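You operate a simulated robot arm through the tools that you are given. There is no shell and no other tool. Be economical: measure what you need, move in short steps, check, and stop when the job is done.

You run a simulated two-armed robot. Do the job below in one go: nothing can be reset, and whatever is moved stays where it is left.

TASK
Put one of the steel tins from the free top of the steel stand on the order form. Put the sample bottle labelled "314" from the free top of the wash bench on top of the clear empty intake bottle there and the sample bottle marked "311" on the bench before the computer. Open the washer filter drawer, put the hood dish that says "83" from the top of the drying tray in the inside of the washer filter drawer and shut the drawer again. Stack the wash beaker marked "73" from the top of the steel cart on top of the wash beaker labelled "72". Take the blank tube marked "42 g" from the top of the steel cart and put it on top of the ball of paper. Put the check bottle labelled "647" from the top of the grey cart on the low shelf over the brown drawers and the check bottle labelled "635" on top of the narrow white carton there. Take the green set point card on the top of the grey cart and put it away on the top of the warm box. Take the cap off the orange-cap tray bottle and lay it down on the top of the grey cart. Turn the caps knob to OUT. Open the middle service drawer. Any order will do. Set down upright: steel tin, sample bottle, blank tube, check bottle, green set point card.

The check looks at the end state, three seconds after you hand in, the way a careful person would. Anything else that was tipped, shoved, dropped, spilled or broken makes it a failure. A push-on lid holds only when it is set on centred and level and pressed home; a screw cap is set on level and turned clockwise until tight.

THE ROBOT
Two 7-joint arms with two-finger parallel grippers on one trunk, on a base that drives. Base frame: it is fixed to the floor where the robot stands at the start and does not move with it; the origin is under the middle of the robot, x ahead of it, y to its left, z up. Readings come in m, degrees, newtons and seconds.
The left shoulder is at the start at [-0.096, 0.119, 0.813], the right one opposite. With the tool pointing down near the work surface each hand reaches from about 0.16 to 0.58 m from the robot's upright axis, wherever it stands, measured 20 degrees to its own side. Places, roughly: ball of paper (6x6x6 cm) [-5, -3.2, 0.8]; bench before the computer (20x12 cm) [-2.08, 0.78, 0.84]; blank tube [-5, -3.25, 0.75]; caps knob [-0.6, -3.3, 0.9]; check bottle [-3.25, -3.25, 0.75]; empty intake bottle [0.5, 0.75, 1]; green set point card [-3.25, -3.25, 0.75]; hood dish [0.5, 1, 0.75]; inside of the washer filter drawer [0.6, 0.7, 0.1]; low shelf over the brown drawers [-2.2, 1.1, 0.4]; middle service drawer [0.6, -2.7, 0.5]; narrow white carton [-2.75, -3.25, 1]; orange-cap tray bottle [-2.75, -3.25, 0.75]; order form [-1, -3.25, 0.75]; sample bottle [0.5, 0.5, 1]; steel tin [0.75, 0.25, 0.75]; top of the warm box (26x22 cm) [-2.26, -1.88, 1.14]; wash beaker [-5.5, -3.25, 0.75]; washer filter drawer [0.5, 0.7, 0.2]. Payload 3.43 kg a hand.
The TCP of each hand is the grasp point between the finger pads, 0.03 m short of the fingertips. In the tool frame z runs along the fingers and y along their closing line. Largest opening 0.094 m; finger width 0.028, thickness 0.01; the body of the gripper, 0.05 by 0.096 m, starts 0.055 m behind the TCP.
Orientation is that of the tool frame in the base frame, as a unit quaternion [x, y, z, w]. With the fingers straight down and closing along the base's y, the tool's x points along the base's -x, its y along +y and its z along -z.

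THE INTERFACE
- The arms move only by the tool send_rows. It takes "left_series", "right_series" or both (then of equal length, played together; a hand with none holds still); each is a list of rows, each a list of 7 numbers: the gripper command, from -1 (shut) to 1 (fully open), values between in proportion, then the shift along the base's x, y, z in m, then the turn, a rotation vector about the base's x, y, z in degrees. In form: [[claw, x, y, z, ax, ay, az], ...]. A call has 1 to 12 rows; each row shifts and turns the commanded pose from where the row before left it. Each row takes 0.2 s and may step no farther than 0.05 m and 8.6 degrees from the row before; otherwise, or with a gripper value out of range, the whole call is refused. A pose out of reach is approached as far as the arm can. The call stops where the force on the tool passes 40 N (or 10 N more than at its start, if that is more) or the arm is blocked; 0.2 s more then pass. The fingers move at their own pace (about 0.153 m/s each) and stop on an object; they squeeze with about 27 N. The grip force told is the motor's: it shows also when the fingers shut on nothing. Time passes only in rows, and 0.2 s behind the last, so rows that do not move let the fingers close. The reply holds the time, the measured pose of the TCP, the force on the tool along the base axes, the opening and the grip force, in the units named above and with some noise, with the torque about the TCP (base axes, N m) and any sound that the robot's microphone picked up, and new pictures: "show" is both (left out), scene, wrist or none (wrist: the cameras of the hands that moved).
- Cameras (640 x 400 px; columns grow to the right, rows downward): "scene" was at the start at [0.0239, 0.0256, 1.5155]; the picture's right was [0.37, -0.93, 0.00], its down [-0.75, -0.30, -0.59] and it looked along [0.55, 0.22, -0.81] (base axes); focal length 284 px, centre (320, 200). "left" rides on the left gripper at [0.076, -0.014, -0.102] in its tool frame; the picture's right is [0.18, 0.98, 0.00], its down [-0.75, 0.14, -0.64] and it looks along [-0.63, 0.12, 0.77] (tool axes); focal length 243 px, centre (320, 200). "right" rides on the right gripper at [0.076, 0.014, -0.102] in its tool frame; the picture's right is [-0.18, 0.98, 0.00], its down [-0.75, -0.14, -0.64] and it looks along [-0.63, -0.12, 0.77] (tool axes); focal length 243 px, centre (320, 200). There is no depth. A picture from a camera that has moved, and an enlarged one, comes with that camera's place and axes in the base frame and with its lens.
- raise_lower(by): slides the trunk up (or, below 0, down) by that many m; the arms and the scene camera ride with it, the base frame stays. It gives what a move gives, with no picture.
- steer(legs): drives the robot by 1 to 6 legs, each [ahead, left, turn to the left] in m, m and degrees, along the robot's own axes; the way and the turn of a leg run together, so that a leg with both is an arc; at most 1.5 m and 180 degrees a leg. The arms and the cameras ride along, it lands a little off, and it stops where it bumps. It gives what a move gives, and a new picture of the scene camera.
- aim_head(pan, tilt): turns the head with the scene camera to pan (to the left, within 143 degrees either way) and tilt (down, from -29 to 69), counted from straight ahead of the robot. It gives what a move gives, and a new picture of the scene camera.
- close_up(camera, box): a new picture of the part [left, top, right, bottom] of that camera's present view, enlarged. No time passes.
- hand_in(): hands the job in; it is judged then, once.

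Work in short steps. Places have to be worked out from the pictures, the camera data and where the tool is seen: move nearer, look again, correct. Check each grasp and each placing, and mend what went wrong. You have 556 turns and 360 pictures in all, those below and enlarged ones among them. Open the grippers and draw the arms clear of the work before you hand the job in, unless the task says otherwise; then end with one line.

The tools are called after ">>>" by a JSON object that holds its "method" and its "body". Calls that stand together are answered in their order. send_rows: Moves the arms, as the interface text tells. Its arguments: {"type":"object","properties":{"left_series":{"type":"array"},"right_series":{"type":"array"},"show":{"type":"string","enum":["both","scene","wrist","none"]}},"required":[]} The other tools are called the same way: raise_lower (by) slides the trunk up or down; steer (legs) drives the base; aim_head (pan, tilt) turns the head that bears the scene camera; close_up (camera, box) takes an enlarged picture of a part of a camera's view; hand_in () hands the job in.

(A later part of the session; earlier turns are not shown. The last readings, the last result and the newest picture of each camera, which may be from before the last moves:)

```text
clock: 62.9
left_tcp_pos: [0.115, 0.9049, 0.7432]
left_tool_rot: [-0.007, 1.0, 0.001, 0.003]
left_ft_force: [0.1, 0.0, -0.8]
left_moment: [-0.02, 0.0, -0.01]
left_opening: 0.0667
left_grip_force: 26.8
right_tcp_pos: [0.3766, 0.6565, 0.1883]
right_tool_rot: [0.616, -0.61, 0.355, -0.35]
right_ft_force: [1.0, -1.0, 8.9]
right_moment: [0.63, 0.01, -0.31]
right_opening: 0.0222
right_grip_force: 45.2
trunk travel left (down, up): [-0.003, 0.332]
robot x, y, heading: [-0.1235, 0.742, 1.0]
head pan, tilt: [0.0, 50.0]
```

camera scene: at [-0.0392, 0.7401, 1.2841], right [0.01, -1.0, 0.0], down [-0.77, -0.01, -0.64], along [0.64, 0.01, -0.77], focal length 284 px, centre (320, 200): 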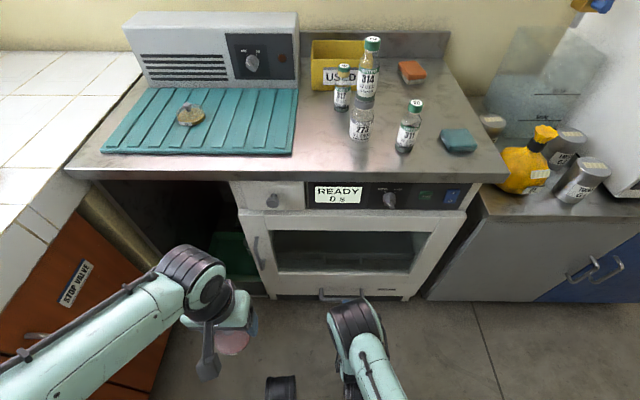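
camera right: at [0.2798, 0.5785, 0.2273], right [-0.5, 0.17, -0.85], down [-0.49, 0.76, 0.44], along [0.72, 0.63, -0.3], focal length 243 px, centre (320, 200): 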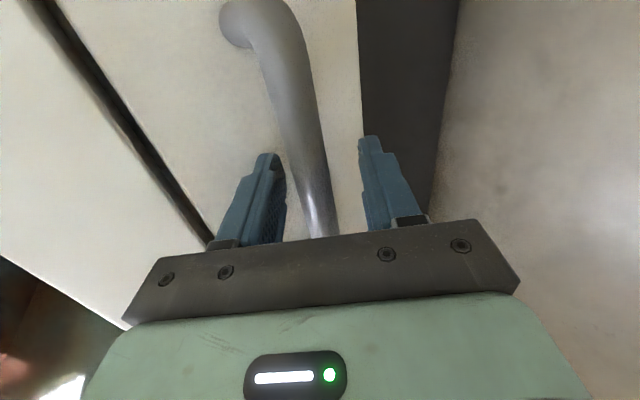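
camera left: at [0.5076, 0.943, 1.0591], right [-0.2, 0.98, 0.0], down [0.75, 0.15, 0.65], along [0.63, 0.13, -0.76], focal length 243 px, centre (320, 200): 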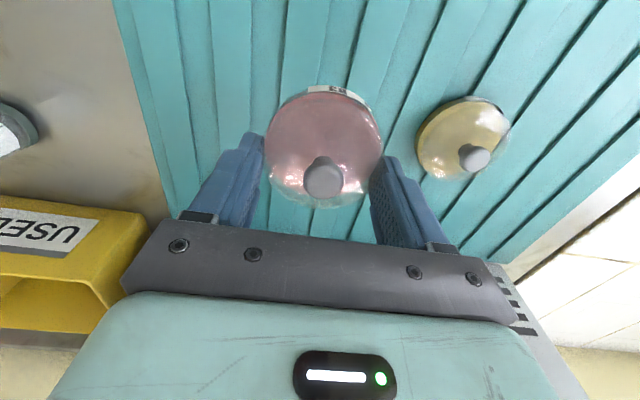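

Gripped the bar. I pull back along −x in small steps.

>>> {"method": "send_rows", "body": {"right_series": [[-1, -0.015, 0, 0, 0, 0, 0], [-1, -0.02, 0, 0, 0, 0, 0], [-1, -0.025, 0, 0, 0, 0, 0], [-1, -0.025, 0, 0, 0, 0, 0], [-1, -0.025, 0, 0, 0, 0, 0]], "show": "scene"}}

```text
clock: 63.9
left_tcp_pos: [0.115, 0.9069, 0.7422]
left_tool_rot: [-0.007, 1.0, 0.0, 0.003]
left_ft_force: [-0.8, 0.5, -0.9]
left_moment: [-0.01, -0.03, 0.03]
left_opening: 0.0664
left_grip_force: 26.5
right_tcp_pos: [0.3079, 0.6561, 0.1886]
right_tool_rot: [0.617, -0.612, 0.351, -0.348]
right_ft_force: [1.2, 0.2, -16.0]
right_moment: [0.27, 0.07, -0.08]
right_opening: 0.0223
right_grip_force: 45.4
trunk travel left (down, up): [-0.003, 0.332]
robot x, y, heading: [-0.1194, 0.7384, 0.7]
head pan, tilt: [0.0, 50.0]
stopped in row 4 (right hand): the force on the tool passed its limit at 74 N (the readings are from after the stop); the commanded pose is now the measured one
camera scene: at [-0.0392, 0.7402, 1.2841], right [0.01, -1.0, 0.0], down [-0.77, -0.01, -0.64], along [0.64, 0.01, -0.77], focal length 284 px, centre (320, 200)
```

scene: 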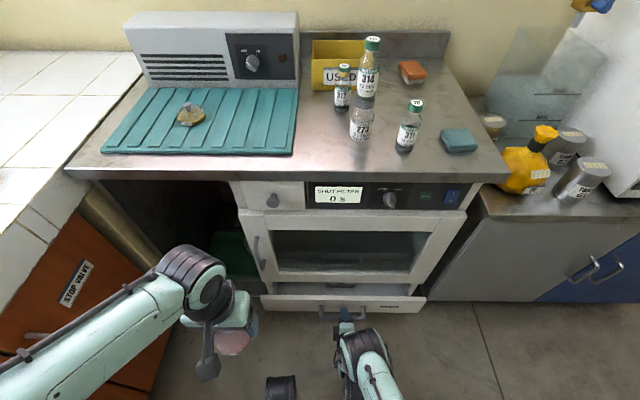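

The drawer slides (about 7 cm so far, display says SHUT FILTER). I keep pulling in smaller steps.

>>> {"method": "send_rows", "body": {"right_series": [[-1, 0, 0, -0.002, 0, 0, 0], [-1, -0.012, 0, 0, 0, 0, 0], [-1, -0.012, 0, 0, 0, 0, 0], [-1, -0.012, 0, 0, 0, 0, 0], [-1, -0.012, 0, 0, 0, 0, 0], [-1, -0.012, 0, 0, 0, 0, 0], [-1, -0.012, 0, 0, 0, 0, 0]], "show": "none"}}

```text
clock: 64.4
left_tcp_pos: [0.1153, 0.9063, 0.7422]
left_tool_rot: [-0.007, 1.0, 0.0, 0.002]
left_ft_force: [-0.7, 0.7, -0.7]
left_moment: [0.03, -0.04, -0.02]
left_opening: 0.0666
left_grip_force: 26.8
right_tcp_pos: [0.3083, 0.6567, 0.1881]
right_tool_rot: [0.616, -0.611, 0.352, -0.35]
right_ft_force: [-1.6, 1.3, -17.2]
right_moment: [0.1, 0.25, -0.09]
right_opening: 0.0223
right_grip_force: 44.7
trunk travel left (down, up): [-0.003, 0.332]
robot x, y, heading: [-0.1214, 0.742, 0.5]
head pan, tilt: [0.0, 50.0]
stopped in row 2 (right hand): the force on the tool passed its limit at 58 N (the readings are from after the stop); the commanded pose is now the measured one
```

It's resisting. I look down to see whether something blocks the drawer or the arm.

>>> {"method": "aim_head", "body": {"pan": -5, "tilt": 68}}

>>> {"method": "close_up", "body": {"camera": "right", "box": [0, 0, 640, 400]}}

```text
clock: 65.2
left_tcp_pos: [0.1166, 0.9055, 0.7428]
left_tool_rot: [-0.007, 1.0, 0.0, 0.003]
left_ft_force: [-0.4, 0.3, -0.7]
left_moment: [-0.02, 0.0, 0.0]
left_opening: 0.0667
left_grip_force: 26.6
right_tcp_pos: [0.308, 0.6564, 0.1883]
right_tool_rot: [0.617, -0.61, 0.352, -0.35]
right_ft_force: [-1.1, 2.5, -25.4]
right_moment: [0.25, -0.1, -0.36]
right_opening: 0.0221
right_grip_force: 45.1
trunk travel left (down, up): [-0.003, 0.332]
robot x, y, heading: [-0.1197, 0.7449, 0.8]
head pan, tilt: [-5.0, 68.0]
camera scene: at [-0.0586, 0.7351, 1.2629], right [-0.07, -1.0, 0.0], down [-0.92, 0.07, -0.37], along [0.37, -0.03, -0.93], focal length 284 px, centre (320, 200)
```

scene: 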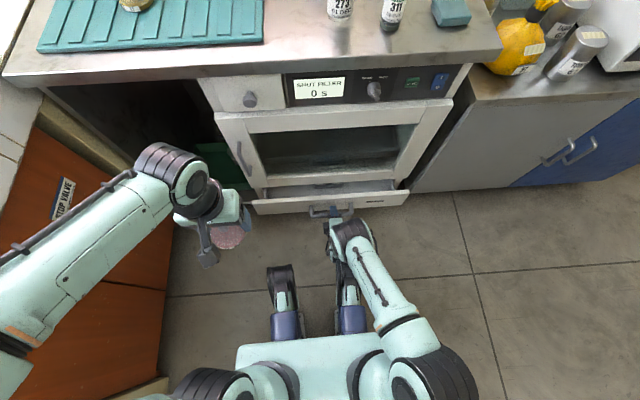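

```text
1.00 times, centred on (320, 200) of right (not enlarged: the box is as wide or as high as the picture)
camera zoom: at [0.2138, 0.5787, 0.2289], right [-0.5, 0.18, -0.85], down [-0.49, 0.75, 0.44], along [0.72, 0.63, -0.29], focal length 243 px, centre (320, 200)
```

zoom: 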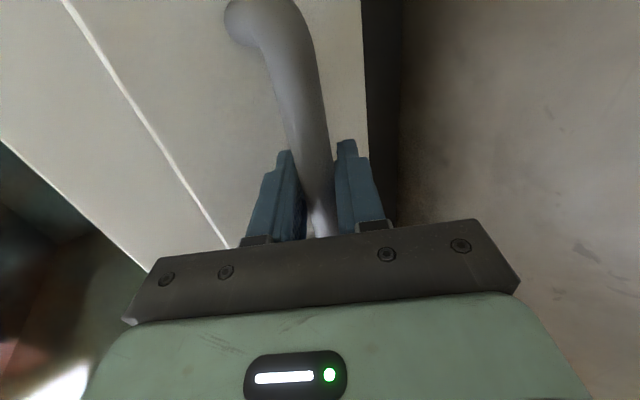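

The right wrist sits over the robot's own front foot, that's what blocks. I keep the grip and drive the base back instead.

>>> {"method": "steer", "body": {"legs": [[-0.15, 0, 0]]}}

```text
clock: 66.6
left_tcp_pos: [-0.018, 0.9055, 0.7421]
left_tool_rot: [-0.009, 1.0, 0.001, 0.004]
left_ft_force: [-0.1, -0.1, -1.2]
left_moment: [0.02, -0.02, -0.01]
left_opening: 0.0665
left_grip_force: 26.7
right_tcp_pos: [0.1753, 0.656, 0.1879]
right_tool_rot: [0.617, -0.611, 0.35, -0.35]
right_ft_force: [-1.3, 0.9, 1.2]
right_moment: [0.21, 0.01, -0.04]
right_opening: 0.0225
right_grip_force: 44.6
trunk travel left (down, up): [-0.003, 0.332]
robot x, y, heading: [-0.2514, 0.7396, 1.0]
head pan, tilt: [-5.0, 68.0]
stopped in leg 1: the force on the tool passed its limit at 41 N (the readings are from after the stop); the commanded pose is now the measured one
camera scene: at [-0.1928, 0.7336, 1.2629], right [-0.07, -1.0, 0.0], down [-0.93, 0.06, -0.37], along [0.37, -0.03, -0.93], focal length 284 px, centre (320, 200)
```

scene: 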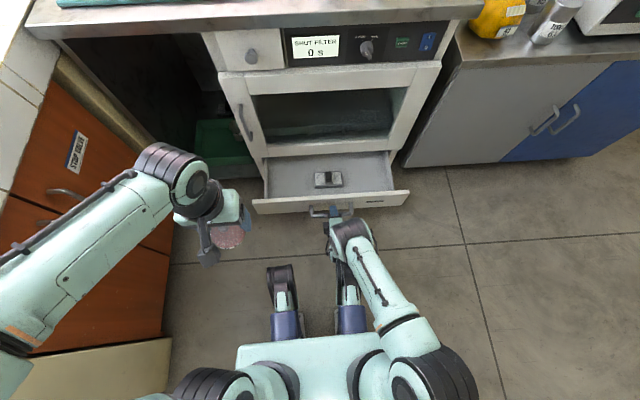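

The drawer is open about 20 cm. I look closely at its inside.

>>> {"method": "close_up", "body": {"camera": "scene", "box": [240, 130, 420, 230]}}

```text
3.56 times, centred on (330, 180) of scene
camera zoom: at [-0.1928, 0.7336, 1.2629], right [-0.07, -1.0, 0.0], down [-0.93, 0.06, -0.37], along [0.37, -0.03, -0.93], focal length 1010 px, centre (284, 271)
```

zoom: 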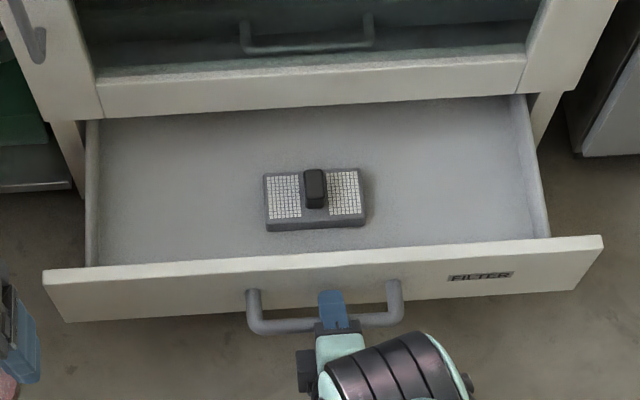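

Free floor to the left of the filter block: I'll set the dish at about (0.33,0.82). First I release the handle with the right hand and lift it clear.

>>> {"method": "send_rows", "body": {"right_series": [[0.2, 0, 0, 0, 0, 0, 0], [0.2, 0, 0, 0, 0, 0, 0], [0.2, -0.026, 0, 0.015, 0, 0, 0], [0.2, -0.026, 0, 0.015, 0, 0, 0], [0.2, -0.026, -0.01, 0.02, 0, 0, 0], [0.2, 0, -0.02, 0.04, 0, 0, 0], [0.2, 0, -0.02, 0.04, 0, 0, 0], [0.2, 0, -0.02, 0.04, 0, 0, 0], [0.2, 0, -0.02, 0.04, 0, 0, 0]], "show": "none"}}

>>> {"method": "steer", "body": {"legs": [[0.11, 0, 0]]}}

```text
clock: 67.5
left_tcp_pos: [-0.0176, 0.9062, 0.7432]
left_tool_rot: [-0.009, 1.0, -0.001, 0.002]
left_ft_force: [0.4, 0.2, -1.5]
left_moment: [-0.02, -0.02, 0.0]
left_opening: 0.0665
left_grip_force: 27.3
right_tcp_pos: [0.1863, 0.6545, 0.226]
right_tool_rot: [-0.596, 0.597, -0.38, 0.38]
right_ft_force: [0.6, 0.9, -47.6]
right_moment: [-0.44, -0.12, 0.16]
right_opening: 0.0807
right_grip_force: 21.5
trunk travel left (down, up): [-0.003, 0.332]
robot x, y, heading: [-0.2555, 0.7401, 1.0]
head pan, tilt: [-5.0, 68.0]
stopped in row 4 (right hand): the force on the tool passed its limit at 63 N (the readings are from after the stop); the commanded pose is now the measured one
```

```text
clock: 68.7
left_tcp_pos: [0.0963, 0.9073, 0.7426]
left_tool_rot: [-0.008, 1.0, 0.0, 0.002]
left_ft_force: [0.4, 0.2, -0.9]
left_moment: [0.01, 0.04, -0.01]
left_opening: 0.0666
left_grip_force: 26.8
right_tcp_pos: [0.2992, 0.6542, 0.2257]
right_tool_rot: [-0.594, 0.598, -0.381, 0.381]
right_ft_force: [1.3, -3.9, -44.8]
right_moment: [-0.81, -0.05, -0.16]
right_opening: 0.0798
right_grip_force: 20.2
trunk travel left (down, up): [-0.003, 0.332]
robot x, y, heading: [-0.1393, 0.741, 0.9]
head pan, tilt: [-5.0, 68.0]
camera scene: at [-0.0772, 0.7348, 1.2627], right [-0.07, -1.0, 0.0], down [-0.93, 0.07, -0.37], along [0.37, -0.03, -0.93], focal length 284 px, centre (320, 200)
```

scene: 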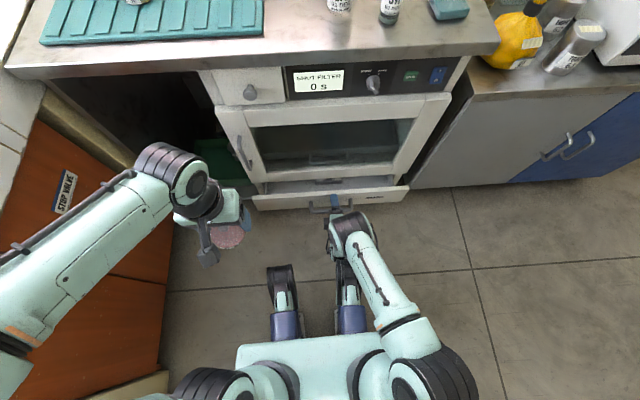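

My mistake: the hand was still hooked on the bar (blocked behind by the foot) and the drawer got pushed part-way in. I relieve the lift, open fully, and then back the base off to slide the fingers off the bar.

>>> {"method": "send_rows", "body": {"right_series": [[1, 0, 0, -0.015, 0, 0, 0], [1, 0, 0, -0.01, 0, 0, 0], [1, 0, 0, 0, 0, 0, 0]], "show": "wrist"}}

```text
clock: 69.5
left_tcp_pos: [0.0955, 0.9079, 0.742]
left_tool_rot: [-0.007, 1.0, 0.0, 0.003]
left_ft_force: [0.1, -0.2, -0.8]
left_moment: [-0.02, 0.0, 0.04]
left_opening: 0.0664
left_grip_force: 26.7
right_tcp_pos: [0.3005, 0.6552, 0.2004]
right_tool_rot: [-0.593, 0.598, -0.381, 0.382]
right_ft_force: [-0.2, -1.0, -0.9]
right_moment: [-0.01, 0.0, 0.0]
right_opening: 0.0941
right_grip_force: 0.1
trunk travel left (down, up): [-0.003, 0.332]
robot x, y, heading: [-0.1413, 0.7418, 0.7]
head pan, tilt: [-5.0, 68.0]
camera right: at [0.2006, 0.5788, 0.2318], right [-0.41, 0.19, -0.89], down [-0.52, 0.75, 0.4], along [0.75, 0.63, -0.21], focal length 243 px, centre (320, 200)
```

right: 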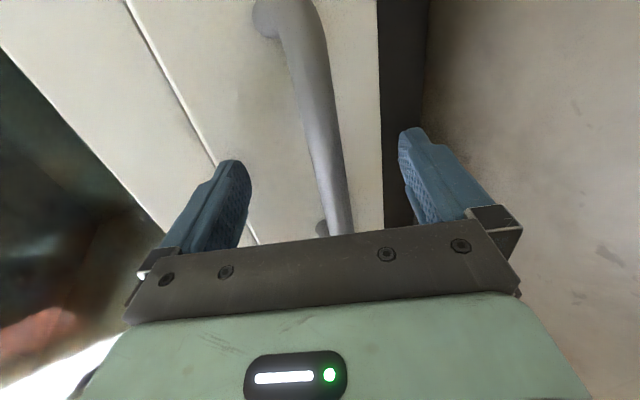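

The bar is free in the middle of the open fingers. I close again and pull the drawer fully out with the base.

>>> {"method": "send_rows", "body": {"right_series": [[-1, 0, 0, 0, 0, 0, 0], [-1, 0, 0, 0, 0, 0, 0], [-1, 0, 0, 0, 0, 0, 0]], "show": "none"}}

>>> {"method": "steer", "body": {"legs": [[-0.12, 0, 0]]}}

```text
clock: 70.3
left_tcp_pos: [0.0957, 0.906, 0.7414]
left_tool_rot: [-0.008, 1.0, 0.0, 0.002]
left_ft_force: [-0.7, 0.2, -0.9]
left_moment: [0.01, -0.02, 0.03]
left_opening: 0.0665
left_grip_force: 26.6
right_tcp_pos: [0.2969, 0.6554, 0.1979]
right_tool_rot: [-0.598, 0.6, -0.376, 0.376]
right_ft_force: [1.2, 3.2, -38.5]
right_moment: [-0.9, 0.56, 0.39]
right_opening: 0.0175
right_grip_force: 45.3
trunk travel left (down, up): [-0.003, 0.332]
robot x, y, heading: [-0.1429, 0.7429, 1.0]
head pan, tilt: [-5.0, 68.0]
```

```text
clock: 71.5
left_tcp_pos: [-0.0088, 0.9051, 0.7418]
left_tool_rot: [-0.008, 1.0, 0.0, 0.003]
left_ft_force: [0.2, 0.2, -0.3]
left_moment: [-0.01, 0.02, 0.01]
left_opening: 0.0665
left_grip_force: 27.2
right_tcp_pos: [0.1943, 0.6543, 0.1984]
right_tool_rot: [-0.599, 0.6, -0.375, 0.375]
right_ft_force: [-0.6, -1.5, 1.3]
right_moment: [-0.36, 0.02, 0.08]
right_opening: 0.0178
right_grip_force: 45.1
trunk travel left (down, up): [-0.003, 0.332]
robot x, y, heading: [-0.2459, 0.7439, 1.1]
head pan, tilt: [-5.0, 68.0]
stopped in leg 1: the force on the tool passed its limit at 50 N (the readings are from after the stop); the commanded pose is now the measured one
camera scene: at [-0.1826, 0.734, 1.263], right [-0.07, -1.0, 0.0], down [-0.92, 0.06, -0.37], along [0.37, -0.03, -0.93], focal length 284 px, centre (320, 200)
```

scene: 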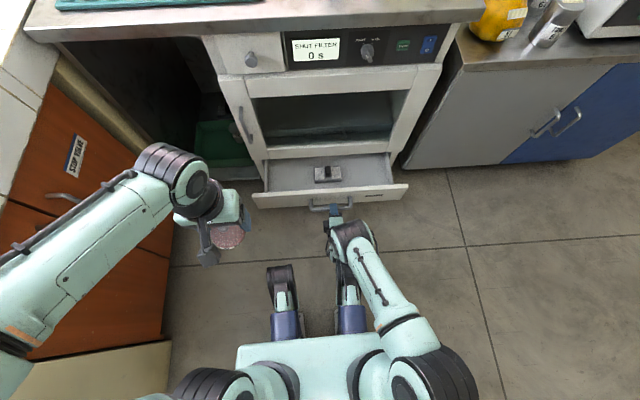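

Drawer fully out. I open the fingers and drive the base back to slide off the bar.

>>> {"method": "send_rows", "body": {"right_series": [[1, 0, 0, 0, 0, 0, 0], [1, 0, 0, 0, 0, 0, 0], [1, 0, 0, 0, 0, 0, 0]], "show": "none"}}

>>> {"method": "steer", "body": {"legs": [[-0.1, 0, 0]]}}

```text
clock: 72.3
left_tcp_pos: [-0.0079, 0.9064, 0.7425]
left_tool_rot: [-0.009, 1.0, -0.001, 0.003]
left_ft_force: [0.5, 0.5, -1.9]
left_moment: [-0.03, 0.01, -0.04]
left_opening: 0.0664
left_grip_force: 27.3
right_tcp_pos: [0.1944, 0.6546, 0.1968]
right_tool_rot: [0.6, -0.599, 0.375, -0.376]
right_ft_force: [0.3, -0.7, 0.4]
right_moment: [0.02, -0.05, -0.03]
right_opening: 0.094
right_grip_force: 0.0
trunk travel left (down, up): [-0.003, 0.332]
robot x, y, heading: [-0.2435, 0.7392, 0.8]
head pan, tilt: [-5.0, 68.0]
```

```text
clock: 73.5
left_tcp_pos: [-0.1095, 0.9036, 0.7421]
left_tool_rot: [-0.008, 1.0, 0.0, 0.003]
left_ft_force: [0.2, -0.4, -1.2]
left_moment: [0.01, 0.0, 0.0]
left_opening: 0.0663
left_grip_force: 27.0
right_tcp_pos: [0.0936, 0.653, 0.1986]
right_tool_rot: [0.599, -0.599, 0.375, -0.376]
right_ft_force: [0.1, 0.1, 0.2]
right_moment: [-0.01, 0.01, -0.05]
right_opening: 0.0942
right_grip_force: 0.0
trunk travel left (down, up): [-0.003, 0.332]
robot x, y, heading: [-0.3439, 0.7384, 1.0]
head pan, tilt: [-5.0, 68.0]
camera scene: at [-0.2838, 0.7321, 1.2629], right [-0.07, -1.0, 0.0], down [-0.92, 0.07, -0.37], along [0.37, -0.03, -0.93], focal length 284 px, centre (320, 200)
```

scene: 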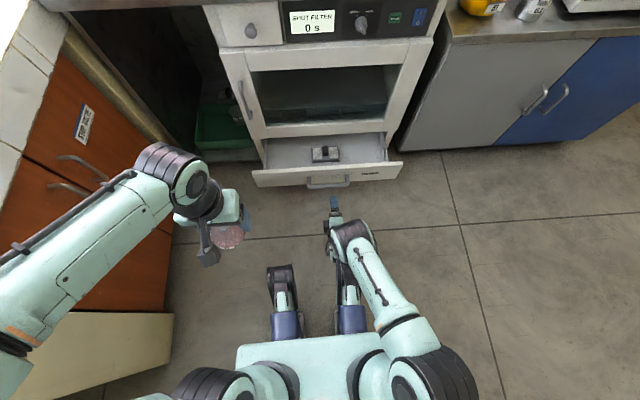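

Released. I raise the right hand out of the way.

>>> {"method": "send_rows", "body": {"right_series": [[0, 0, -0.01, 0.04, 0, 0, 0], [0, 0, -0.02, 0.04, 0, 0, 0], [0, 0, -0.02, 0.04, 0, 0, 0], [0, 0, -0.02, 0.04, 0, 0, 0], [0, 0, -0.02, 0.04, 0, 0, 0], [0, 0, -0.02, 0.04, 0, 0, 0], [0, 0, -0.02, 0.04, 0, 0, 0]], "show": "none"}}

```text
clock: 75.1
left_tcp_pos: [-0.109, 0.9033, 0.7421]
left_tool_rot: [-0.009, 1.0, 0.0, 0.003]
left_ft_force: [-0.4, -0.4, -1.8]
left_moment: [0.02, 0.01, 0.02]
left_opening: 0.0665
left_grip_force: 27.2
right_tcp_pos: [0.0787, 0.5399, 0.4353]
right_tool_rot: [-0.577, 0.592, -0.397, 0.398]
right_ft_force: [-0.3, -0.8, 0.1]
right_moment: [0.02, -0.01, 0.01]
right_opening: 0.0471
right_grip_force: 0.0
right hand out of reach, approached as far as the arm can: row 5, 6, 7
trunk travel left (down, up): [-0.003, 0.332]
robot x, y, heading: [-0.3438, 0.7387, 1.0]
head pan, tilt: [-5.0, 68.0]
```

I drive forward so that the open drawer comes under the left hand's reach (feet stay short of the drawer).

>>> {"method": "steer", "body": {"legs": [[0.19, 0, 0]]}}

>>> {"method": "send_rows", "body": {"left_series": [[-1, 0.04, -0.01, -0.02, 0, 0, 0], [-1, 0.04, -0.015, -0.02, 0, 0, 0], [-1, 0.04, -0.015, -0.02, 0, 0, 0], [-1, 0.04, -0.015, -0.02, 0, 0, 0], [-1, 0.04, -0.015, -0.02, 0, 0, 0], [-1, 0.03, -0.01, -0.03, 0, 0, 0], [-1, 0, 0, -0.04, 0, 0, 0], [-1, 0, 0, -0.04, 0, 0, 0], [-1, 0, 0, -0.04, 0, 0, 0]], "show": "both"}}

```text
clock: 76.7
left_tcp_pos: [0.08, 0.9049, 0.7421]
left_tool_rot: [-0.007, 1.0, 0.0, 0.004]
left_ft_force: [0.0, 0.4, 0.0]
left_moment: [-0.01, -0.01, 0.01]
left_opening: 0.0663
left_grip_force: 26.7
right_tcp_pos: [0.2649, 0.5407, 0.4345]
right_tool_rot: [-0.577, 0.593, -0.398, 0.396]
right_ft_force: [-0.5, 0.5, -0.2]
right_moment: [0.04, 0.0, 0.01]
right_opening: 0.0471
right_grip_force: 0.0
trunk travel left (down, up): [-0.003, 0.332]
robot x, y, heading: [-0.1568, 0.7383, 0.5]
head pan, tilt: [-5.0, 68.0]
camera scene: at [-0.0949, 0.7347, 1.2629], right [-0.07, -1.0, 0.0], down [-0.92, 0.07, -0.37], along [0.37, -0.03, -0.93], focal length 284 px, centre (320, 200)
```

scene: 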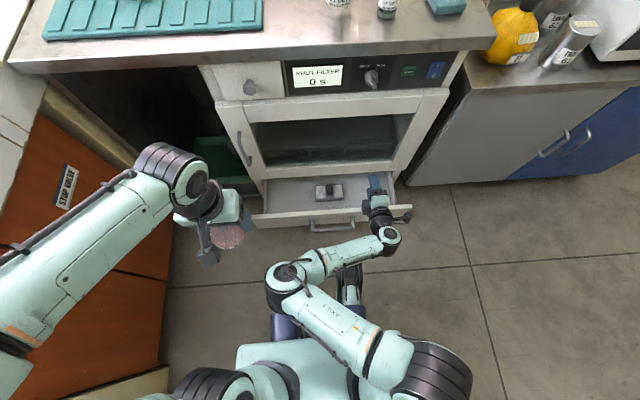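

```text
clock: 78.7
left_tcp_pos: [0.3116, 0.8276, 0.4917]
left_tool_rot: [-0.006, 1.0, 0.0, 0.002]
left_ft_force: [-0.1, 0.0, -0.9]
left_moment: [0.03, -0.01, 0.01]
left_opening: 0.0667
left_grip_force: 26.8
right_tcp_pos: [0.2646, 0.5407, 0.4343]
right_tool_rot: [-0.578, 0.592, -0.397, 0.397]
right_ft_force: [0.3, 0.7, -0.4]
right_moment: [0.01, -0.04, -0.02]
right_opening: 0.0472
right_grip_force: 0.0
trunk travel left (down, up): [-0.003, 0.332]
robot x, y, heading: [-0.1558, 0.7384, 0.6]
head pan, tilt: [-5.0, 68.0]
camera scene: at [-0.095, 0.7347, 1.2629], right [-0.07, -1.0, 0.0], down [-0.92, 0.07, -0.37], along [0.37, -0.03, -0.93], focal length 284 px, centre (320, 200)
camera left: at [0.2356, 0.8118, 0.5946], right [-0.2, 0.98, 0.0], down [0.75, 0.15, 0.65], along [0.63, 0.13, -0.76], focal length 243 px, centre (320, 200)
```

scene: 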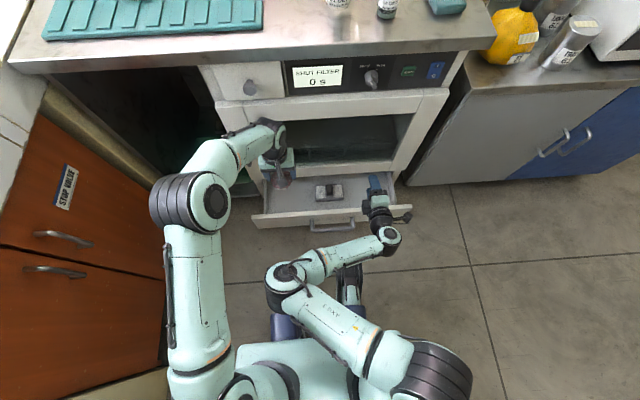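
left: 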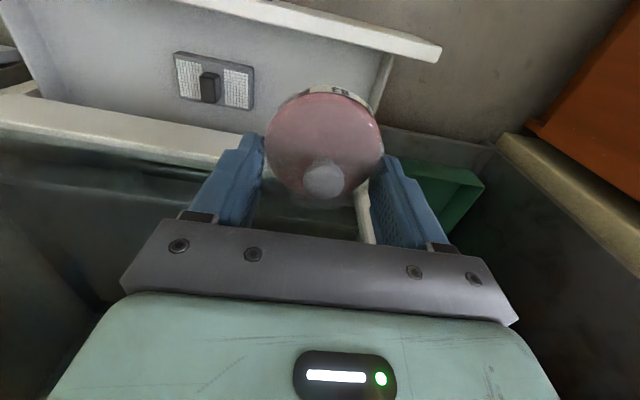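

The spot is free. I shift to x≈0.335 and lower into the drawer.

>>> {"method": "send_rows", "body": {"left_series": [[-1, 0.022, -0.003, -0.03, 0, 0, 0], [-1, 0, 0, -0.04, 0, 0, 0], [-1, 0, 0, -0.04, 0, 0, 0], [-1, 0, 0, -0.04, 0, 0, 0], [-1, 0, 0, -0.04, 0, 0, 0], [-1, 0, 0, -0.04, 0, 0, 0], [-1, 0, 0, -0.03, 0, 0, 0]], "show": "both"}}

```text
clock: 80.5
left_tcp_pos: [0.325, 0.8668, 0.23]
left_tool_rot: [-0.036, 0.999, 0.007, -0.003]
left_ft_force: [-0.4, -0.8, -0.2]
left_moment: [-0.01, -0.03, 0.01]
left_opening: 0.0667
left_grip_force: 27.3
left hand out of reach, approached as far as the arm can: row 7
right_tcp_pos: [0.2586, 0.5271, 0.4241]
right_tool_rot: [-0.583, 0.595, -0.402, 0.38]
right_ft_force: [0.5, -0.6, 0.8]
right_moment: [0.01, -0.05, 0.0]
right_opening: 0.0474
right_grip_force: 0.0
trunk travel left (down, up): [-0.003, 0.332]
robot x, y, heading: [-0.1532, 0.7377, 0.6]
head pan, tilt: [-5.0, 68.0]
stopped in row 7 (left hand): the arm was blocked; the commanded pose is now the measured one
camera scene: at [-0.0955, 0.7345, 1.2629], right [-0.07, -1.0, 0.0], down [-0.92, 0.07, -0.37], along [0.37, -0.03, -0.93], focal length 284 px, centre (320, 200)
camera left: at [0.253, 0.8459, 0.3342], right [-0.26, 0.97, 0.02], down [0.75, 0.19, 0.64], along [0.61, 0.18, -0.77], focal length 243 px, centre (320, 200)
```

scene: 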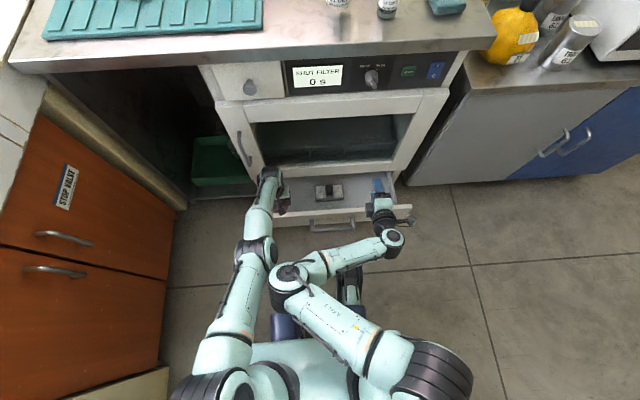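
left: 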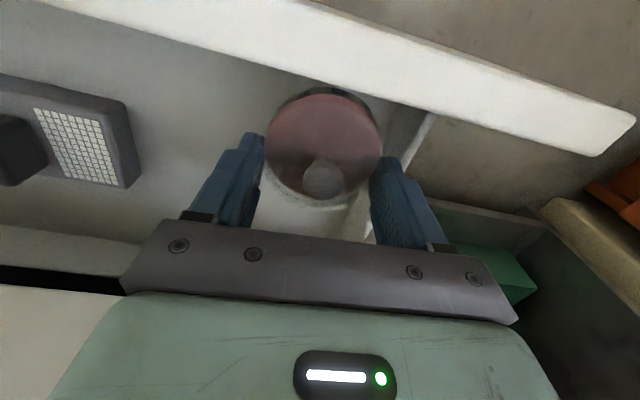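

The left elbow met the right arm's elbow. I raise the left hand a little and swing the right arm away to the right, unpitching it.

>>> {"method": "send_rows", "body": {"left_series": [[-1, 0, 0, 0.03, 0, 0, 0], [-1, 0, 0, 0.03, 0, 0, 0], [-1, 0, 0, 0.03, 0, 0, 0], [-1, 0, 0, 0, 0, 0, 0], [-1, 0, 0, 0, 0, 0, 0], [-1, 0, 0, 0, 0, 0, 0], [-1, 0, 0, 0, 0, 0, 0], [-1, 0, 0, 0, 0, 0, 0]], "right_series": [[0, 0, 0, 0, 0, 0, 0], [0, 0, 0, 0, 0, 0, 0], [0, 0, -0.03, 0.03, 0, 0, 0], [0, 0, -0.03, 0.03, 0, 8.5, 0], [0, 0, -0.03, 0.03, 0, 8.5, 0], [0, 0, -0.03, 0.03, 0, 8.5, 0], [0, 0, -0.03, 0.03, 0, 8.5, 0], [0, 0, -0.03, 0.03, 0, 8.5, 0]], "show": "scene"}}

```text
clock: 82.3
left_tcp_pos: [0.3606, 0.8639, 0.3076]
left_tool_rot: [-0.035, 0.999, 0.008, -0.004]
left_ft_force: [-0.4, -0.2, -0.9]
left_moment: [0.01, -0.05, 0.0]
left_opening: 0.0665
left_grip_force: 26.7
left hand out of reach, approached as far as the arm can: row 1, 2, 3
right_tcp_pos: [0.1013, 0.4888, 0.3976]
right_tool_rot: [-0.585, 0.672, -0.343, 0.299]
right_ft_force: [-0.2, -0.5, 0.2]
right_moment: [-0.01, 0.0, 0.02]
right_opening: 0.0471
right_grip_force: 0.0
right hand out of reach, approached as far as the arm can: row 3, 4, 5, 6, 7, 8
trunk travel left (down, up): [-0.003, 0.332]
robot x, y, heading: [-0.1566, 0.7441, 0.9]
head pan, tilt: [-5.0, 68.0]
camera scene: at [-0.0952, 0.7347, 1.2629], right [-0.07, -1.0, 0.0], down [-0.92, 0.07, -0.37], along [0.37, -0.03, -0.93], focal length 284 px, centre (320, 200)
```

scene: 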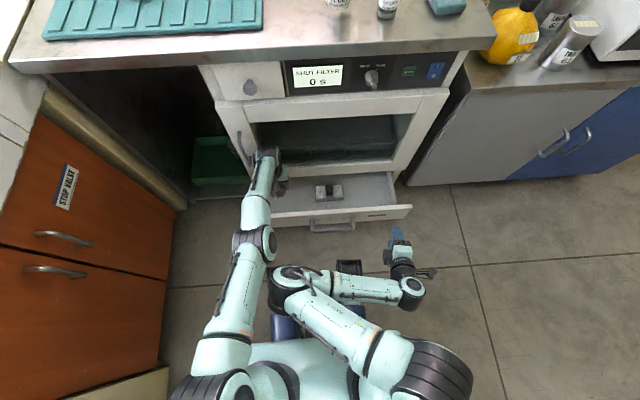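

The right arm has folded its elbow inward. I first lift the left hand clear, then try straightening the right arm by moving it outward and up.

>>> {"method": "send_rows", "body": {"left_series": [[-1, -0.02, 0, 0.03, 0, 0, 0], [-1, -0.01, 0, 0.04, 0, 0, 0], [-1, 0, 0, 0.04, 0, 0, 0], [-1, 0, 0, 0.04, 0, 0, 0], [-1, 0, 0, 0.04, 0, 0, 0]], "show": "none"}}

>>> {"method": "send_rows", "body": {"right_series": [[0, 0.03, 0, 0, 0, 8.5, 0], [0, 0.03, 0, 0, 0, 8.5, 0], [0, 0.03, 0, 0, 0, 8.5, 0], [0, 0.03, 0, 0, 0, 8.5, 0], [0, 0.03, 0, 0.02, 0, 8.5, 0]], "show": "scene"}}

```text
clock: 82.9
left_tcp_pos: [0.3648, 0.863, 0.3445]
left_tool_rot: [-0.035, 0.999, 0.009, -0.021]
left_ft_force: [-3.6, -0.1, 0.6]
left_moment: [-0.04, -0.34, -0.02]
left_opening: 0.0665
left_grip_force: 26.7
left hand out of reach, approached as far as the arm can: row 1, 2
right_tcp_pos: [0.1011, 0.4878, 0.3977]
right_tool_rot: [-0.585, 0.672, -0.343, 0.299]
right_ft_force: [0.0, 0.1, -0.6]
right_moment: [-0.01, 0.0, 0.01]
right_opening: 0.0468
right_grip_force: 0.0
trunk travel left (down, up): [-0.003, 0.332]
robot x, y, heading: [-0.1559, 0.7436, 0.8]
head pan, tilt: [-5.0, 68.0]
stopped in row 2 (left hand): the force on the tool passed its limit at 56 N (the readings are from after the stop); the commanded pose is now the measured one
```

```text
clock: 83.8
left_tcp_pos: [0.3633, 0.8727, 0.347]
left_tool_rot: [-0.042, 0.999, 0.01, -0.025]
left_ft_force: [-6.0, -1.8, -0.1]
left_moment: [0.11, -0.62, -0.17]
left_opening: 0.0663
left_grip_force: 27.6
right_tcp_pos: [0.0585, 0.5025, 0.3379]
right_tool_rot: [-0.597, 0.707, -0.319, 0.206]
right_ft_force: [-0.5, 0.4, 0.3]
right_moment: [-0.03, 0.0, 0.01]
right_opening: 0.047
right_grip_force: 0.1
right hand out of reach, approached as far as the arm can: row 1, 2, 3, 4
trunk travel left (down, up): [-0.003, 0.332]
robot x, y, heading: [-0.1536, 0.7369, 0.9]
head pan, tilt: [-5.0, 68.0]
stopped in row 4 (left hand): the force on the tool passed its limit at 52 N (the readings are from after the stop); the commanded pose is now the measured one
camera scene: at [-0.0963, 0.7346, 1.2629], right [-0.07, -1.0, 0.0], down [-0.92, 0.07, -0.37], along [0.37, -0.03, -0.93], focal length 284 px, centre (320, 200)
```

scene: 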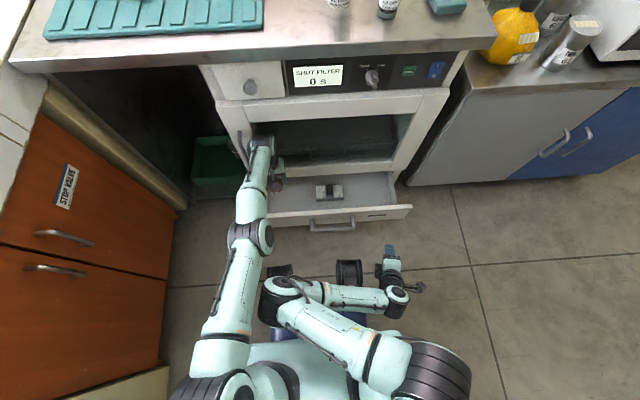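

The left hand leans on the washer door because its elbow is held by the right arm. I back the base off 12 cm to free it (its dish is above the drawer front).

>>> {"method": "steer", "body": {"legs": [[-0.15, 0, 0]]}}

>>> {"method": "send_rows", "body": {"right_series": [[0, 0.03, -0.01, 0.02, 0, 0, 0], [0, 0.03, -0.01, 0.02, 0, 0, 0], [0, 0.03, -0.01, 0.02, 0, 0, 0], [0, 0.03, -0.01, 0.02, 0, 0, 0]], "show": "scene"}}

```text
clock: 85.2
left_tcp_pos: [0.2137, 0.8672, 0.3469]
left_tool_rot: [-0.039, 0.999, 0.01, -0.024]
left_ft_force: [-0.2, -0.5, -0.4]
left_moment: [0.01, -0.01, 0.02]
left_opening: 0.0662
left_grip_force: 26.8
right_tcp_pos: [-0.0932, 0.5005, 0.3359]
right_tool_rot: [-0.596, 0.708, -0.318, 0.205]
right_ft_force: [-0.8, -0.1, 0.4]
right_moment: [-0.01, -0.01, 0.04]
right_opening: 0.047
right_grip_force: 0.1
trunk travel left (down, up): [-0.003, 0.332]
robot x, y, heading: [-0.3107, 0.738, 0.4]
head pan, tilt: [-5.0, 68.0]
camera scene: at [-0.2473, 0.7327, 1.2629], right [-0.08, -1.0, 0.0], down [-0.92, 0.07, -0.37], along [0.37, -0.03, -0.93], focal length 284 px, centre (320, 200)
```

scene: 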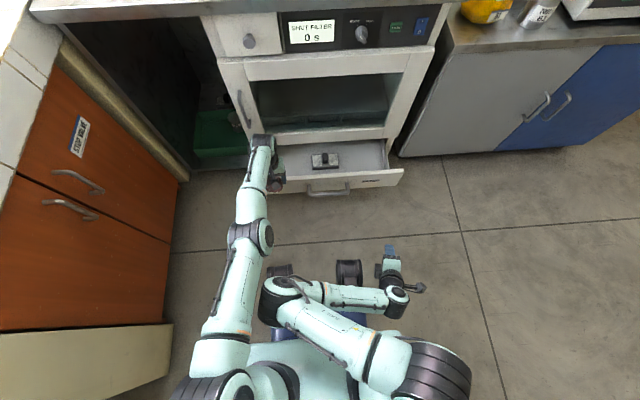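

```text
clock: 86.2
left_tcp_pos: [0.2136, 0.8677, 0.3475]
left_tool_rot: [-0.04, 0.999, 0.01, -0.025]
left_ft_force: [0.1, 0.8, -1.4]
left_moment: [0.01, -0.01, 0.01]
left_opening: 0.0667
left_grip_force: 27.9
right_tcp_pos: [-0.093, 0.4991, 0.3365]
right_tool_rot: [-0.595, 0.708, -0.319, 0.205]
right_ft_force: [-0.2, 0.0, -0.5]
right_moment: [0.01, 0.01, 0.0]
right_opening: 0.0471
right_grip_force: 0.0
right hand out of reach, approached as far as the arm can: row 1, 2, 3, 4
trunk travel left (down, up): [-0.003, 0.332]
robot x, y, heading: [-0.3102, 0.7405, 0.6]
head pan, tilt: [-5.0, 68.0]
camera scene: at [-0.2472, 0.7327, 1.2629], right [-0.08, -1.0, 0.0], down [-0.92, 0.07, -0.37], along [0.37, -0.03, -0.93], focal length 284 px, centre (320, 200)
```

scene: 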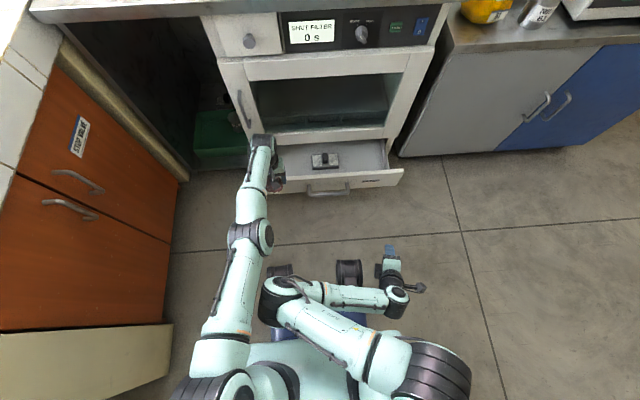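

The right arm is at some joint limit. I first raise the left arm away, and try unyawing the right hand.

>>> {"method": "send_rows", "body": {"left_series": [[-1, -0.02, 0.01, 0.04, 0, 0, 0], [-1, -0.02, 0.01, 0.04, 0, 0, 0], [-1, -0.02, 0.01, 0.04, 0, 0, 0], [-1, -0.02, 0.01, 0.04, 0, 0, 0], [-1, 0, 0.01, 0.04, 0, 0, 0]], "right_series": [[0, 0, 0, 0, 0, 0, -8.5], [0, 0, 0, 0, 0, 0, -8.5], [0, 0, 0, 0, 0, 0, -8.5], [0, 0, 0, 0, 0, 0, -8.5], [0, 0, 0, 0, 0, 0, -8.5]], "show": "scene"}}

```text
clock: 87.4
left_tcp_pos: [0.2405, 0.9154, 0.5321]
left_tool_rot: [-0.039, 0.999, 0.009, -0.026]
left_ft_force: [-0.7, -0.3, -1.2]
left_moment: [0.04, -0.02, -0.05]
left_opening: 0.0666
left_grip_force: 27.2
left hand out of reach, approached as far as the arm can: row 1, 2, 3, 4
right_tcp_pos: [-0.0957, 0.5012, 0.3363]
right_tool_rot: [-0.297, 0.877, -0.371, 0.076]
right_ft_force: [0.6, 0.0, -0.1]
right_moment: [0.02, 0.02, -0.02]
right_opening: 0.0472
right_grip_force: 0.0
trunk travel left (down, up): [-0.003, 0.332]
robot x, y, heading: [-0.3105, 0.7374, 0.7]
head pan, tilt: [-5.0, 68.0]
camera scene: at [-0.2473, 0.7327, 1.2629], right [-0.08, -1.0, 0.0], down [-0.92, 0.07, -0.37], along [0.37, -0.03, -0.93], focal length 284 px, centre (320, 200)
```

scene: 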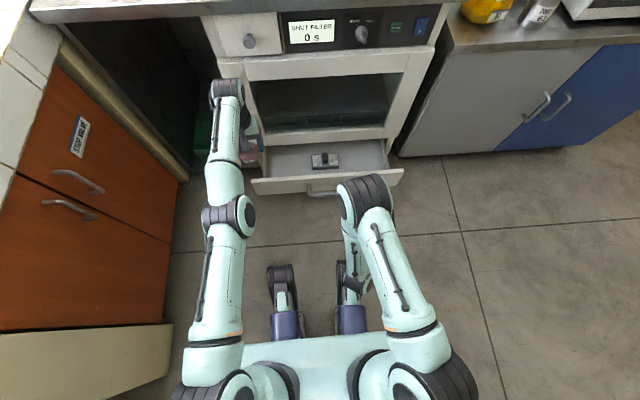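

Unyawing swung the right elbow back up and out. I bring the right hand to straight-down and raise it, and level the left hand too.

>>> {"method": "send_rows", "body": {"left_series": [[-1, -0.02, 0, 0, -0.5, -1.5, -2.2], [-1, -0.02, 0, 0, -0.5, -1.5, -2.2], [-1, -0.02, 0, 0, 0, 0, 0], [-1, 0, 0, 0, 0, 0, 0], [-1, 0, 0, 0, 0, 0, 0], [-1, 0, 0, 0, 0, 0, 0], [-1, 0, 0, 0, 0, 0, 0]], "right_series": [[0, 0.005, 0, 0.045, 6.33, 1.3, -5.06], [0, 0.005, 0, 0.045, 6.33, 1.3, -5.06], [0, 0.005, 0, 0.045, 6.33, 1.3, -5.06], [0, 0.005, 0, 0.045, 6.33, 1.3, -5.06], [0, 0.005, 0, 0.045, 6.33, 1.3, -5.06], [0, 0.005, 0, 0.045, 6.33, 1.3, -5.06], [0, 0.005, -0.02, 0.045, 6.33, 1.3, -5.06]], "show": "scene"}}

```text
clock: 89.0
left_tcp_pos: [0.2509, 0.914, 0.5322]
left_tool_rot: [-0.001, 1.0, 0.001, 0.001]
left_ft_force: [0.7, -0.2, -1.2]
left_moment: [0.0, 0.01, -0.03]
left_opening: 0.0665
left_grip_force: 26.9
left hand out of reach, approached as far as the arm can: row 1, 2, 3
right_tcp_pos: [-0.0603, 0.4829, 0.6541]
right_tool_rot: [-0.002, 1.0, 0.0, 0.001]
right_ft_force: [-0.4, -0.1, 0.0]
right_moment: [0.0, 0.0, 0.0]
right_opening: 0.047
right_grip_force: 0.1
trunk travel left (down, up): [-0.003, 0.332]
robot x, y, heading: [-0.3087, 0.7406, 0.5]
head pan, tilt: [-5.0, 68.0]
camera scene: at [-0.2473, 0.7327, 1.2629], right [-0.08, -1.0, 0.0], down [-0.92, 0.07, -0.37], along [0.37, -0.03, -0.93], focal length 284 px, centre (320, 200)
```

scene: 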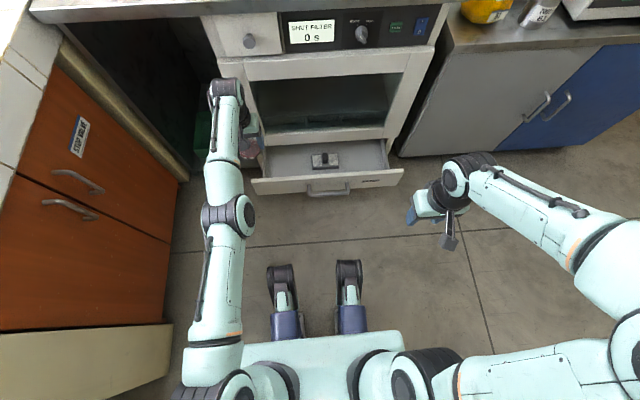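

Right arm is good. The left arm is stretched; I try retracting it up and back.

>>> {"method": "send_rows", "body": {"left_series": [[-1, -0.03, 0, 0.03, 0, 0, 0], [-1, -0.03, 0, 0.03, 0, 0, 0], [-1, -0.03, 0, 0.03, 0, 0, 0], [-1, -0.03, 0, 0.03, 0, 0, 0]], "show": "scene"}}

```text
clock: 90.0
left_tcp_pos: [0.2344, 0.9087, 0.6663]
left_tool_rot: [-0.001, 1.0, 0.001, 0.001]
left_ft_force: [-0.5, 0.1, -1.4]
left_moment: [0.0, -0.01, -0.01]
left_opening: 0.0665
left_grip_force: 27.3
left hand out of reach, approached as far as the arm can: row 1, 2, 3, 4
right_tcp_pos: [-0.0613, 0.4825, 0.6545]
right_tool_rot: [-0.003, 1.0, -0.001, 0.0]
right_ft_force: [0.0, -1.2, 0.2]
right_moment: [0.02, -0.01, -0.04]
right_opening: 0.0469
right_grip_force: 0.1
trunk travel left (down, up): [-0.003, 0.332]
robot x, y, heading: [-0.3114, 0.7391, 0.6]
head pan, tilt: [-5.0, 68.0]
camera scene: at [-0.2474, 0.7326, 1.2629], right [-0.08, -1.0, 0.0], down [-0.92, 0.07, -0.37], along [0.37, -0.03, -0.93], focal length 284 px, centre (320, 200)
```

scene: 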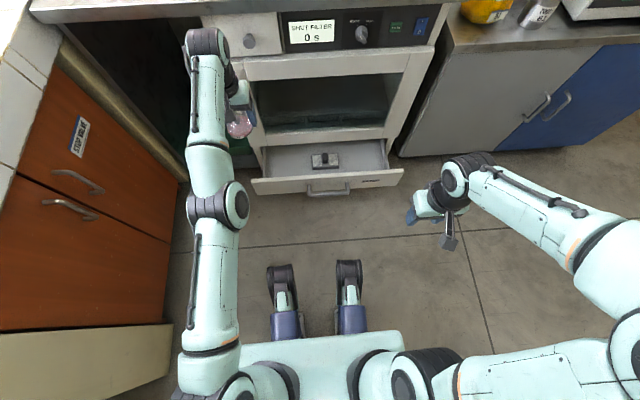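

>>> {"method": "send_rows", "body": {"left_series": [[-1, -0.03, 0.03, 0.01, 0, 0, 0], [-1, -0.03, 0.03, 0.01, 0, 0, 0], [-1, -0.03, 0.03, 0.01, 0, 0, 0], [-1, -0.03, 0.02, 0.01, 0, 0, 0]], "show": "none"}}

```text
clock: 91.0
left_tcp_pos: [0.2001, 1.0344, 0.7336]
left_tool_rot: [0.0, 1.0, 0.001, 0.0]
left_ft_force: [-0.8, -0.8, -0.3]
left_moment: [-0.02, -0.02, -0.01]
left_opening: 0.0663
left_grip_force: 27.4
left hand out of reach, approached as far as the arm can: row 1, 2, 3, 4
right_tcp_pos: [-0.0609, 0.4844, 0.6541]
right_tool_rot: [-0.002, 1.0, 0.0, -0.001]
right_ft_force: [0.3, -0.6, -0.3]
right_moment: [0.0, 0.0, 0.0]
right_opening: 0.0468
right_grip_force: 0.1
trunk travel left (down, up): [-0.003, 0.332]
robot x, y, heading: [-0.3137, 0.7363, 0.5]
head pan, tilt: [-5.0, 68.0]
```

>>> {"method": "send_rows", "body": {"left_series": [[-1, -0.04, 0, 0, 0, 0, 0], [-1, -0.04, 0, 0, 0, 0, 0], [-1, -0.04, 0, 0, 0, 0, 0]], "show": "scene"}}

```text
clock: 91.8
left_tcp_pos: [0.1788, 1.0541, 0.7724]
left_tool_rot: [-0.001, 1.0, 0.002, 0.001]
left_ft_force: [0.1, 0.9, -0.5]
left_moment: [0.02, -0.04, -0.02]
left_opening: 0.0663
left_grip_force: 26.9
left hand out of reach, approached as far as the arm can: row 1, 2, 3
right_tcp_pos: [-0.0604, 0.4825, 0.6541]
right_tool_rot: [-0.003, 1.0, 0.0, 0.0]
right_ft_force: [0.7, 0.0, -0.2]
right_moment: [-0.01, -0.04, -0.02]
right_opening: 0.0472
right_grip_force: 0.1
trunk travel left (down, up): [-0.003, 0.332]
robot x, y, heading: [-0.31, 0.7368, 0.7]
head pan, tilt: [-5.0, 68.0]
camera scene: at [-0.2474, 0.7328, 1.2629], right [-0.08, -1.0, 0.0], down [-0.92, 0.07, -0.37], along [0.37, -0.03, -0.93], focal length 284 px, centre (320, 200)
```

scene: 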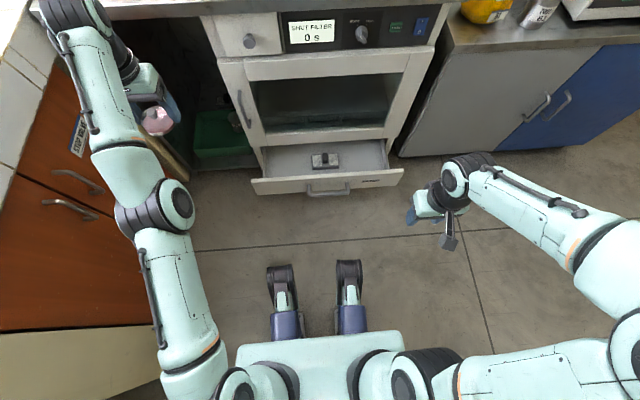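

>>> {"method": "send_rows", "body": {"left_series": [[-1, -0.01, -0.03, -0.03, 0, 0, 0], [-1, -0.02, -0.03, -0.03, 0, 0, 0], [-1, -0.03, -0.03, -0.02, 0, 0, 0], [-1, -0.04, -0.02, 0, 0, 0, 0], [-1, -0.04, -0.02, 0, 0, 0, 0]], "show": "scene"}}

```text
clock: 93.0
left_tcp_pos: [0.2057, 0.943, 0.7529]
left_tool_rot: [0.0, 1.0, 0.002, 0.001]
left_ft_force: [0.2, 0.1, -1.5]
left_moment: [-0.02, 0.02, -0.04]
left_opening: 0.0667
left_grip_force: 27.2
left hand out of reach, approached as far as the arm can: row 1, 2, 3, 4, 5
right_tcp_pos: [-0.0607, 0.4822, 0.6535]
right_tool_rot: [-0.003, 1.0, -0.001, 0.0]
right_ft_force: [-0.2, 0.2, -0.4]
right_moment: [0.0, -0.03, -0.02]
right_opening: 0.0468
right_grip_force: 0.0
trunk travel left (down, up): [-0.003, 0.332]
robot x, y, heading: [-0.3091, 0.7448, 0.6]
head pan, tilt: [-5.0, 68.0]
camera scene: at [-0.2473, 0.7326, 1.2629], right [-0.08, -1.0, 0.0], down [-0.92, 0.07, -0.37], along [0.37, -0.03, -0.93], focal length 284 px, centre (320, 200)
```

scene: 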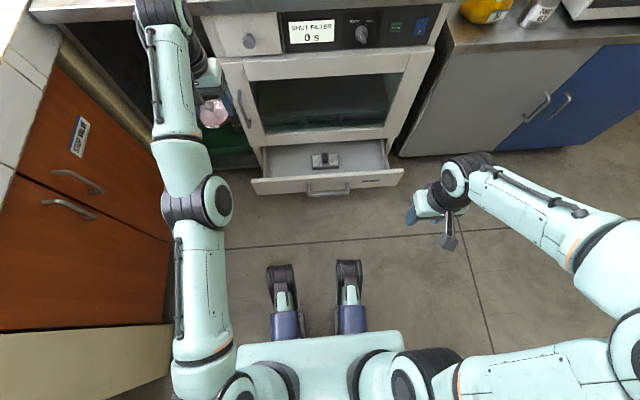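

The left elbow is stuck near straight. I try yawing the hand while retracting so that the elbow swings out.

>>> {"method": "send_rows", "body": {"left_series": [[-1, -0.02, 0, 0, 0, 0, 8.5], [-1, -0.02, 0, 0, 0, 0, 8.5], [-1, -0.02, 0, 0, 0, 0, 8.5], [-1, -0.02, 0, 0, 0, 0, 8.5], [-1, -0.02, 0, 0, 0, 0, 8.5]], "show": "none"}}

```text
clock: 94.2
left_tcp_pos: [0.1888, 0.9452, 0.7874]
left_tool_rot: [-0.348, 0.938, 0.003, 0.0]
left_ft_force: [0.2, -0.2, -1.5]
left_moment: [-0.01, 0.0, 0.01]
left_opening: 0.0665
left_grip_force: 27.7
left hand out of reach, approached as far as the arm can: row 1, 2, 3, 4, 5
right_tcp_pos: [-0.0617, 0.4827, 0.6524]
right_tool_rot: [-0.003, 1.0, -0.001, 0.0]
right_ft_force: [-0.3, -0.3, -0.4]
right_moment: [0.02, -0.01, 0.0]
right_opening: 0.0472
right_grip_force: 0.0
trunk travel left (down, up): [-0.003, 0.332]
robot x, y, heading: [-0.3069, 0.7363, 0.4]
head pan, tilt: [-5.0, 68.0]
```

The hand only slides on a sphere of constant distance – the elbow is stuck just past straight. I push the arm out to full stretch and come back downward, as worked at the start.

>>> {"method": "send_rows", "body": {"left_series": [[-1, 0.03, 0, 0.02, 0, 0, -8.5], [-1, 0.03, 0, 0.02, 0, 0, -8.5], [-1, 0.03, 0, 0.02, 0, 0, -8.5], [-1, 0.03, 0, 0.02, 0, 0, -8.5], [-1, 0.03, 0, 0.02, 0, 0, -8.5], [-1, 0, -0.02, -0.04, 0, 0, 0], [-1, 0, -0.02, -0.04, 0, 0, 0], [-1, 0, -0.02, -0.04, 0, 0, 0], [-1, -0.03, 0, -0.02, 0, 0, 0], [-1, -0.03, 0, -0.02, 0, 0, 0]], "show": "scene"}}

```text
clock: 96.4
left_tcp_pos: [0.1139, 0.8807, 0.6188]
left_tool_rot: [-0.002, 1.0, 0.001, 0.002]
left_ft_force: [-0.1, 0.3, -0.7]
left_moment: [0.01, 0.0, 0.02]
left_opening: 0.0661
left_grip_force: 26.9
left hand out of reach, approached as far as the arm can: row 1, 2, 3, 4, 5
right_tcp_pos: [-0.0604, 0.483, 0.6544]
right_tool_rot: [-0.003, 1.0, -0.001, -0.001]
right_ft_force: [-0.3, -0.1, -0.1]
right_moment: [-0.01, 0.01, -0.03]
right_opening: 0.0469
right_grip_force: 0.1
trunk travel left (down, up): [-0.003, 0.332]
robot x, y, heading: [-0.3083, 0.7382, 0.7]
head pan, tilt: [-5.0, 68.0]
camera scene: at [-0.2474, 0.7328, 1.2629], right [-0.08, -1.0, 0.0], down [-0.92, 0.07, -0.37], along [0.37, -0.03, -0.93], focal length 284 px, centre (320, 200)
```

scene: 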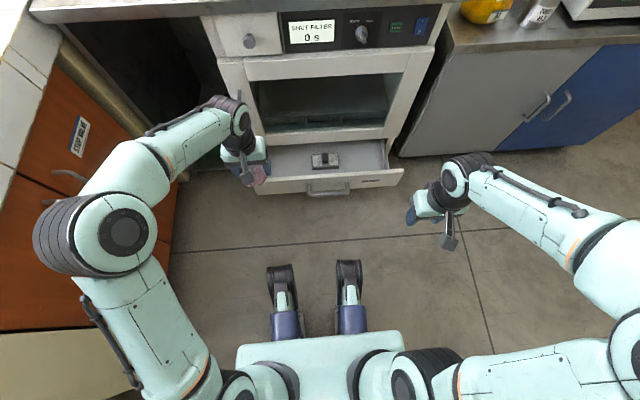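

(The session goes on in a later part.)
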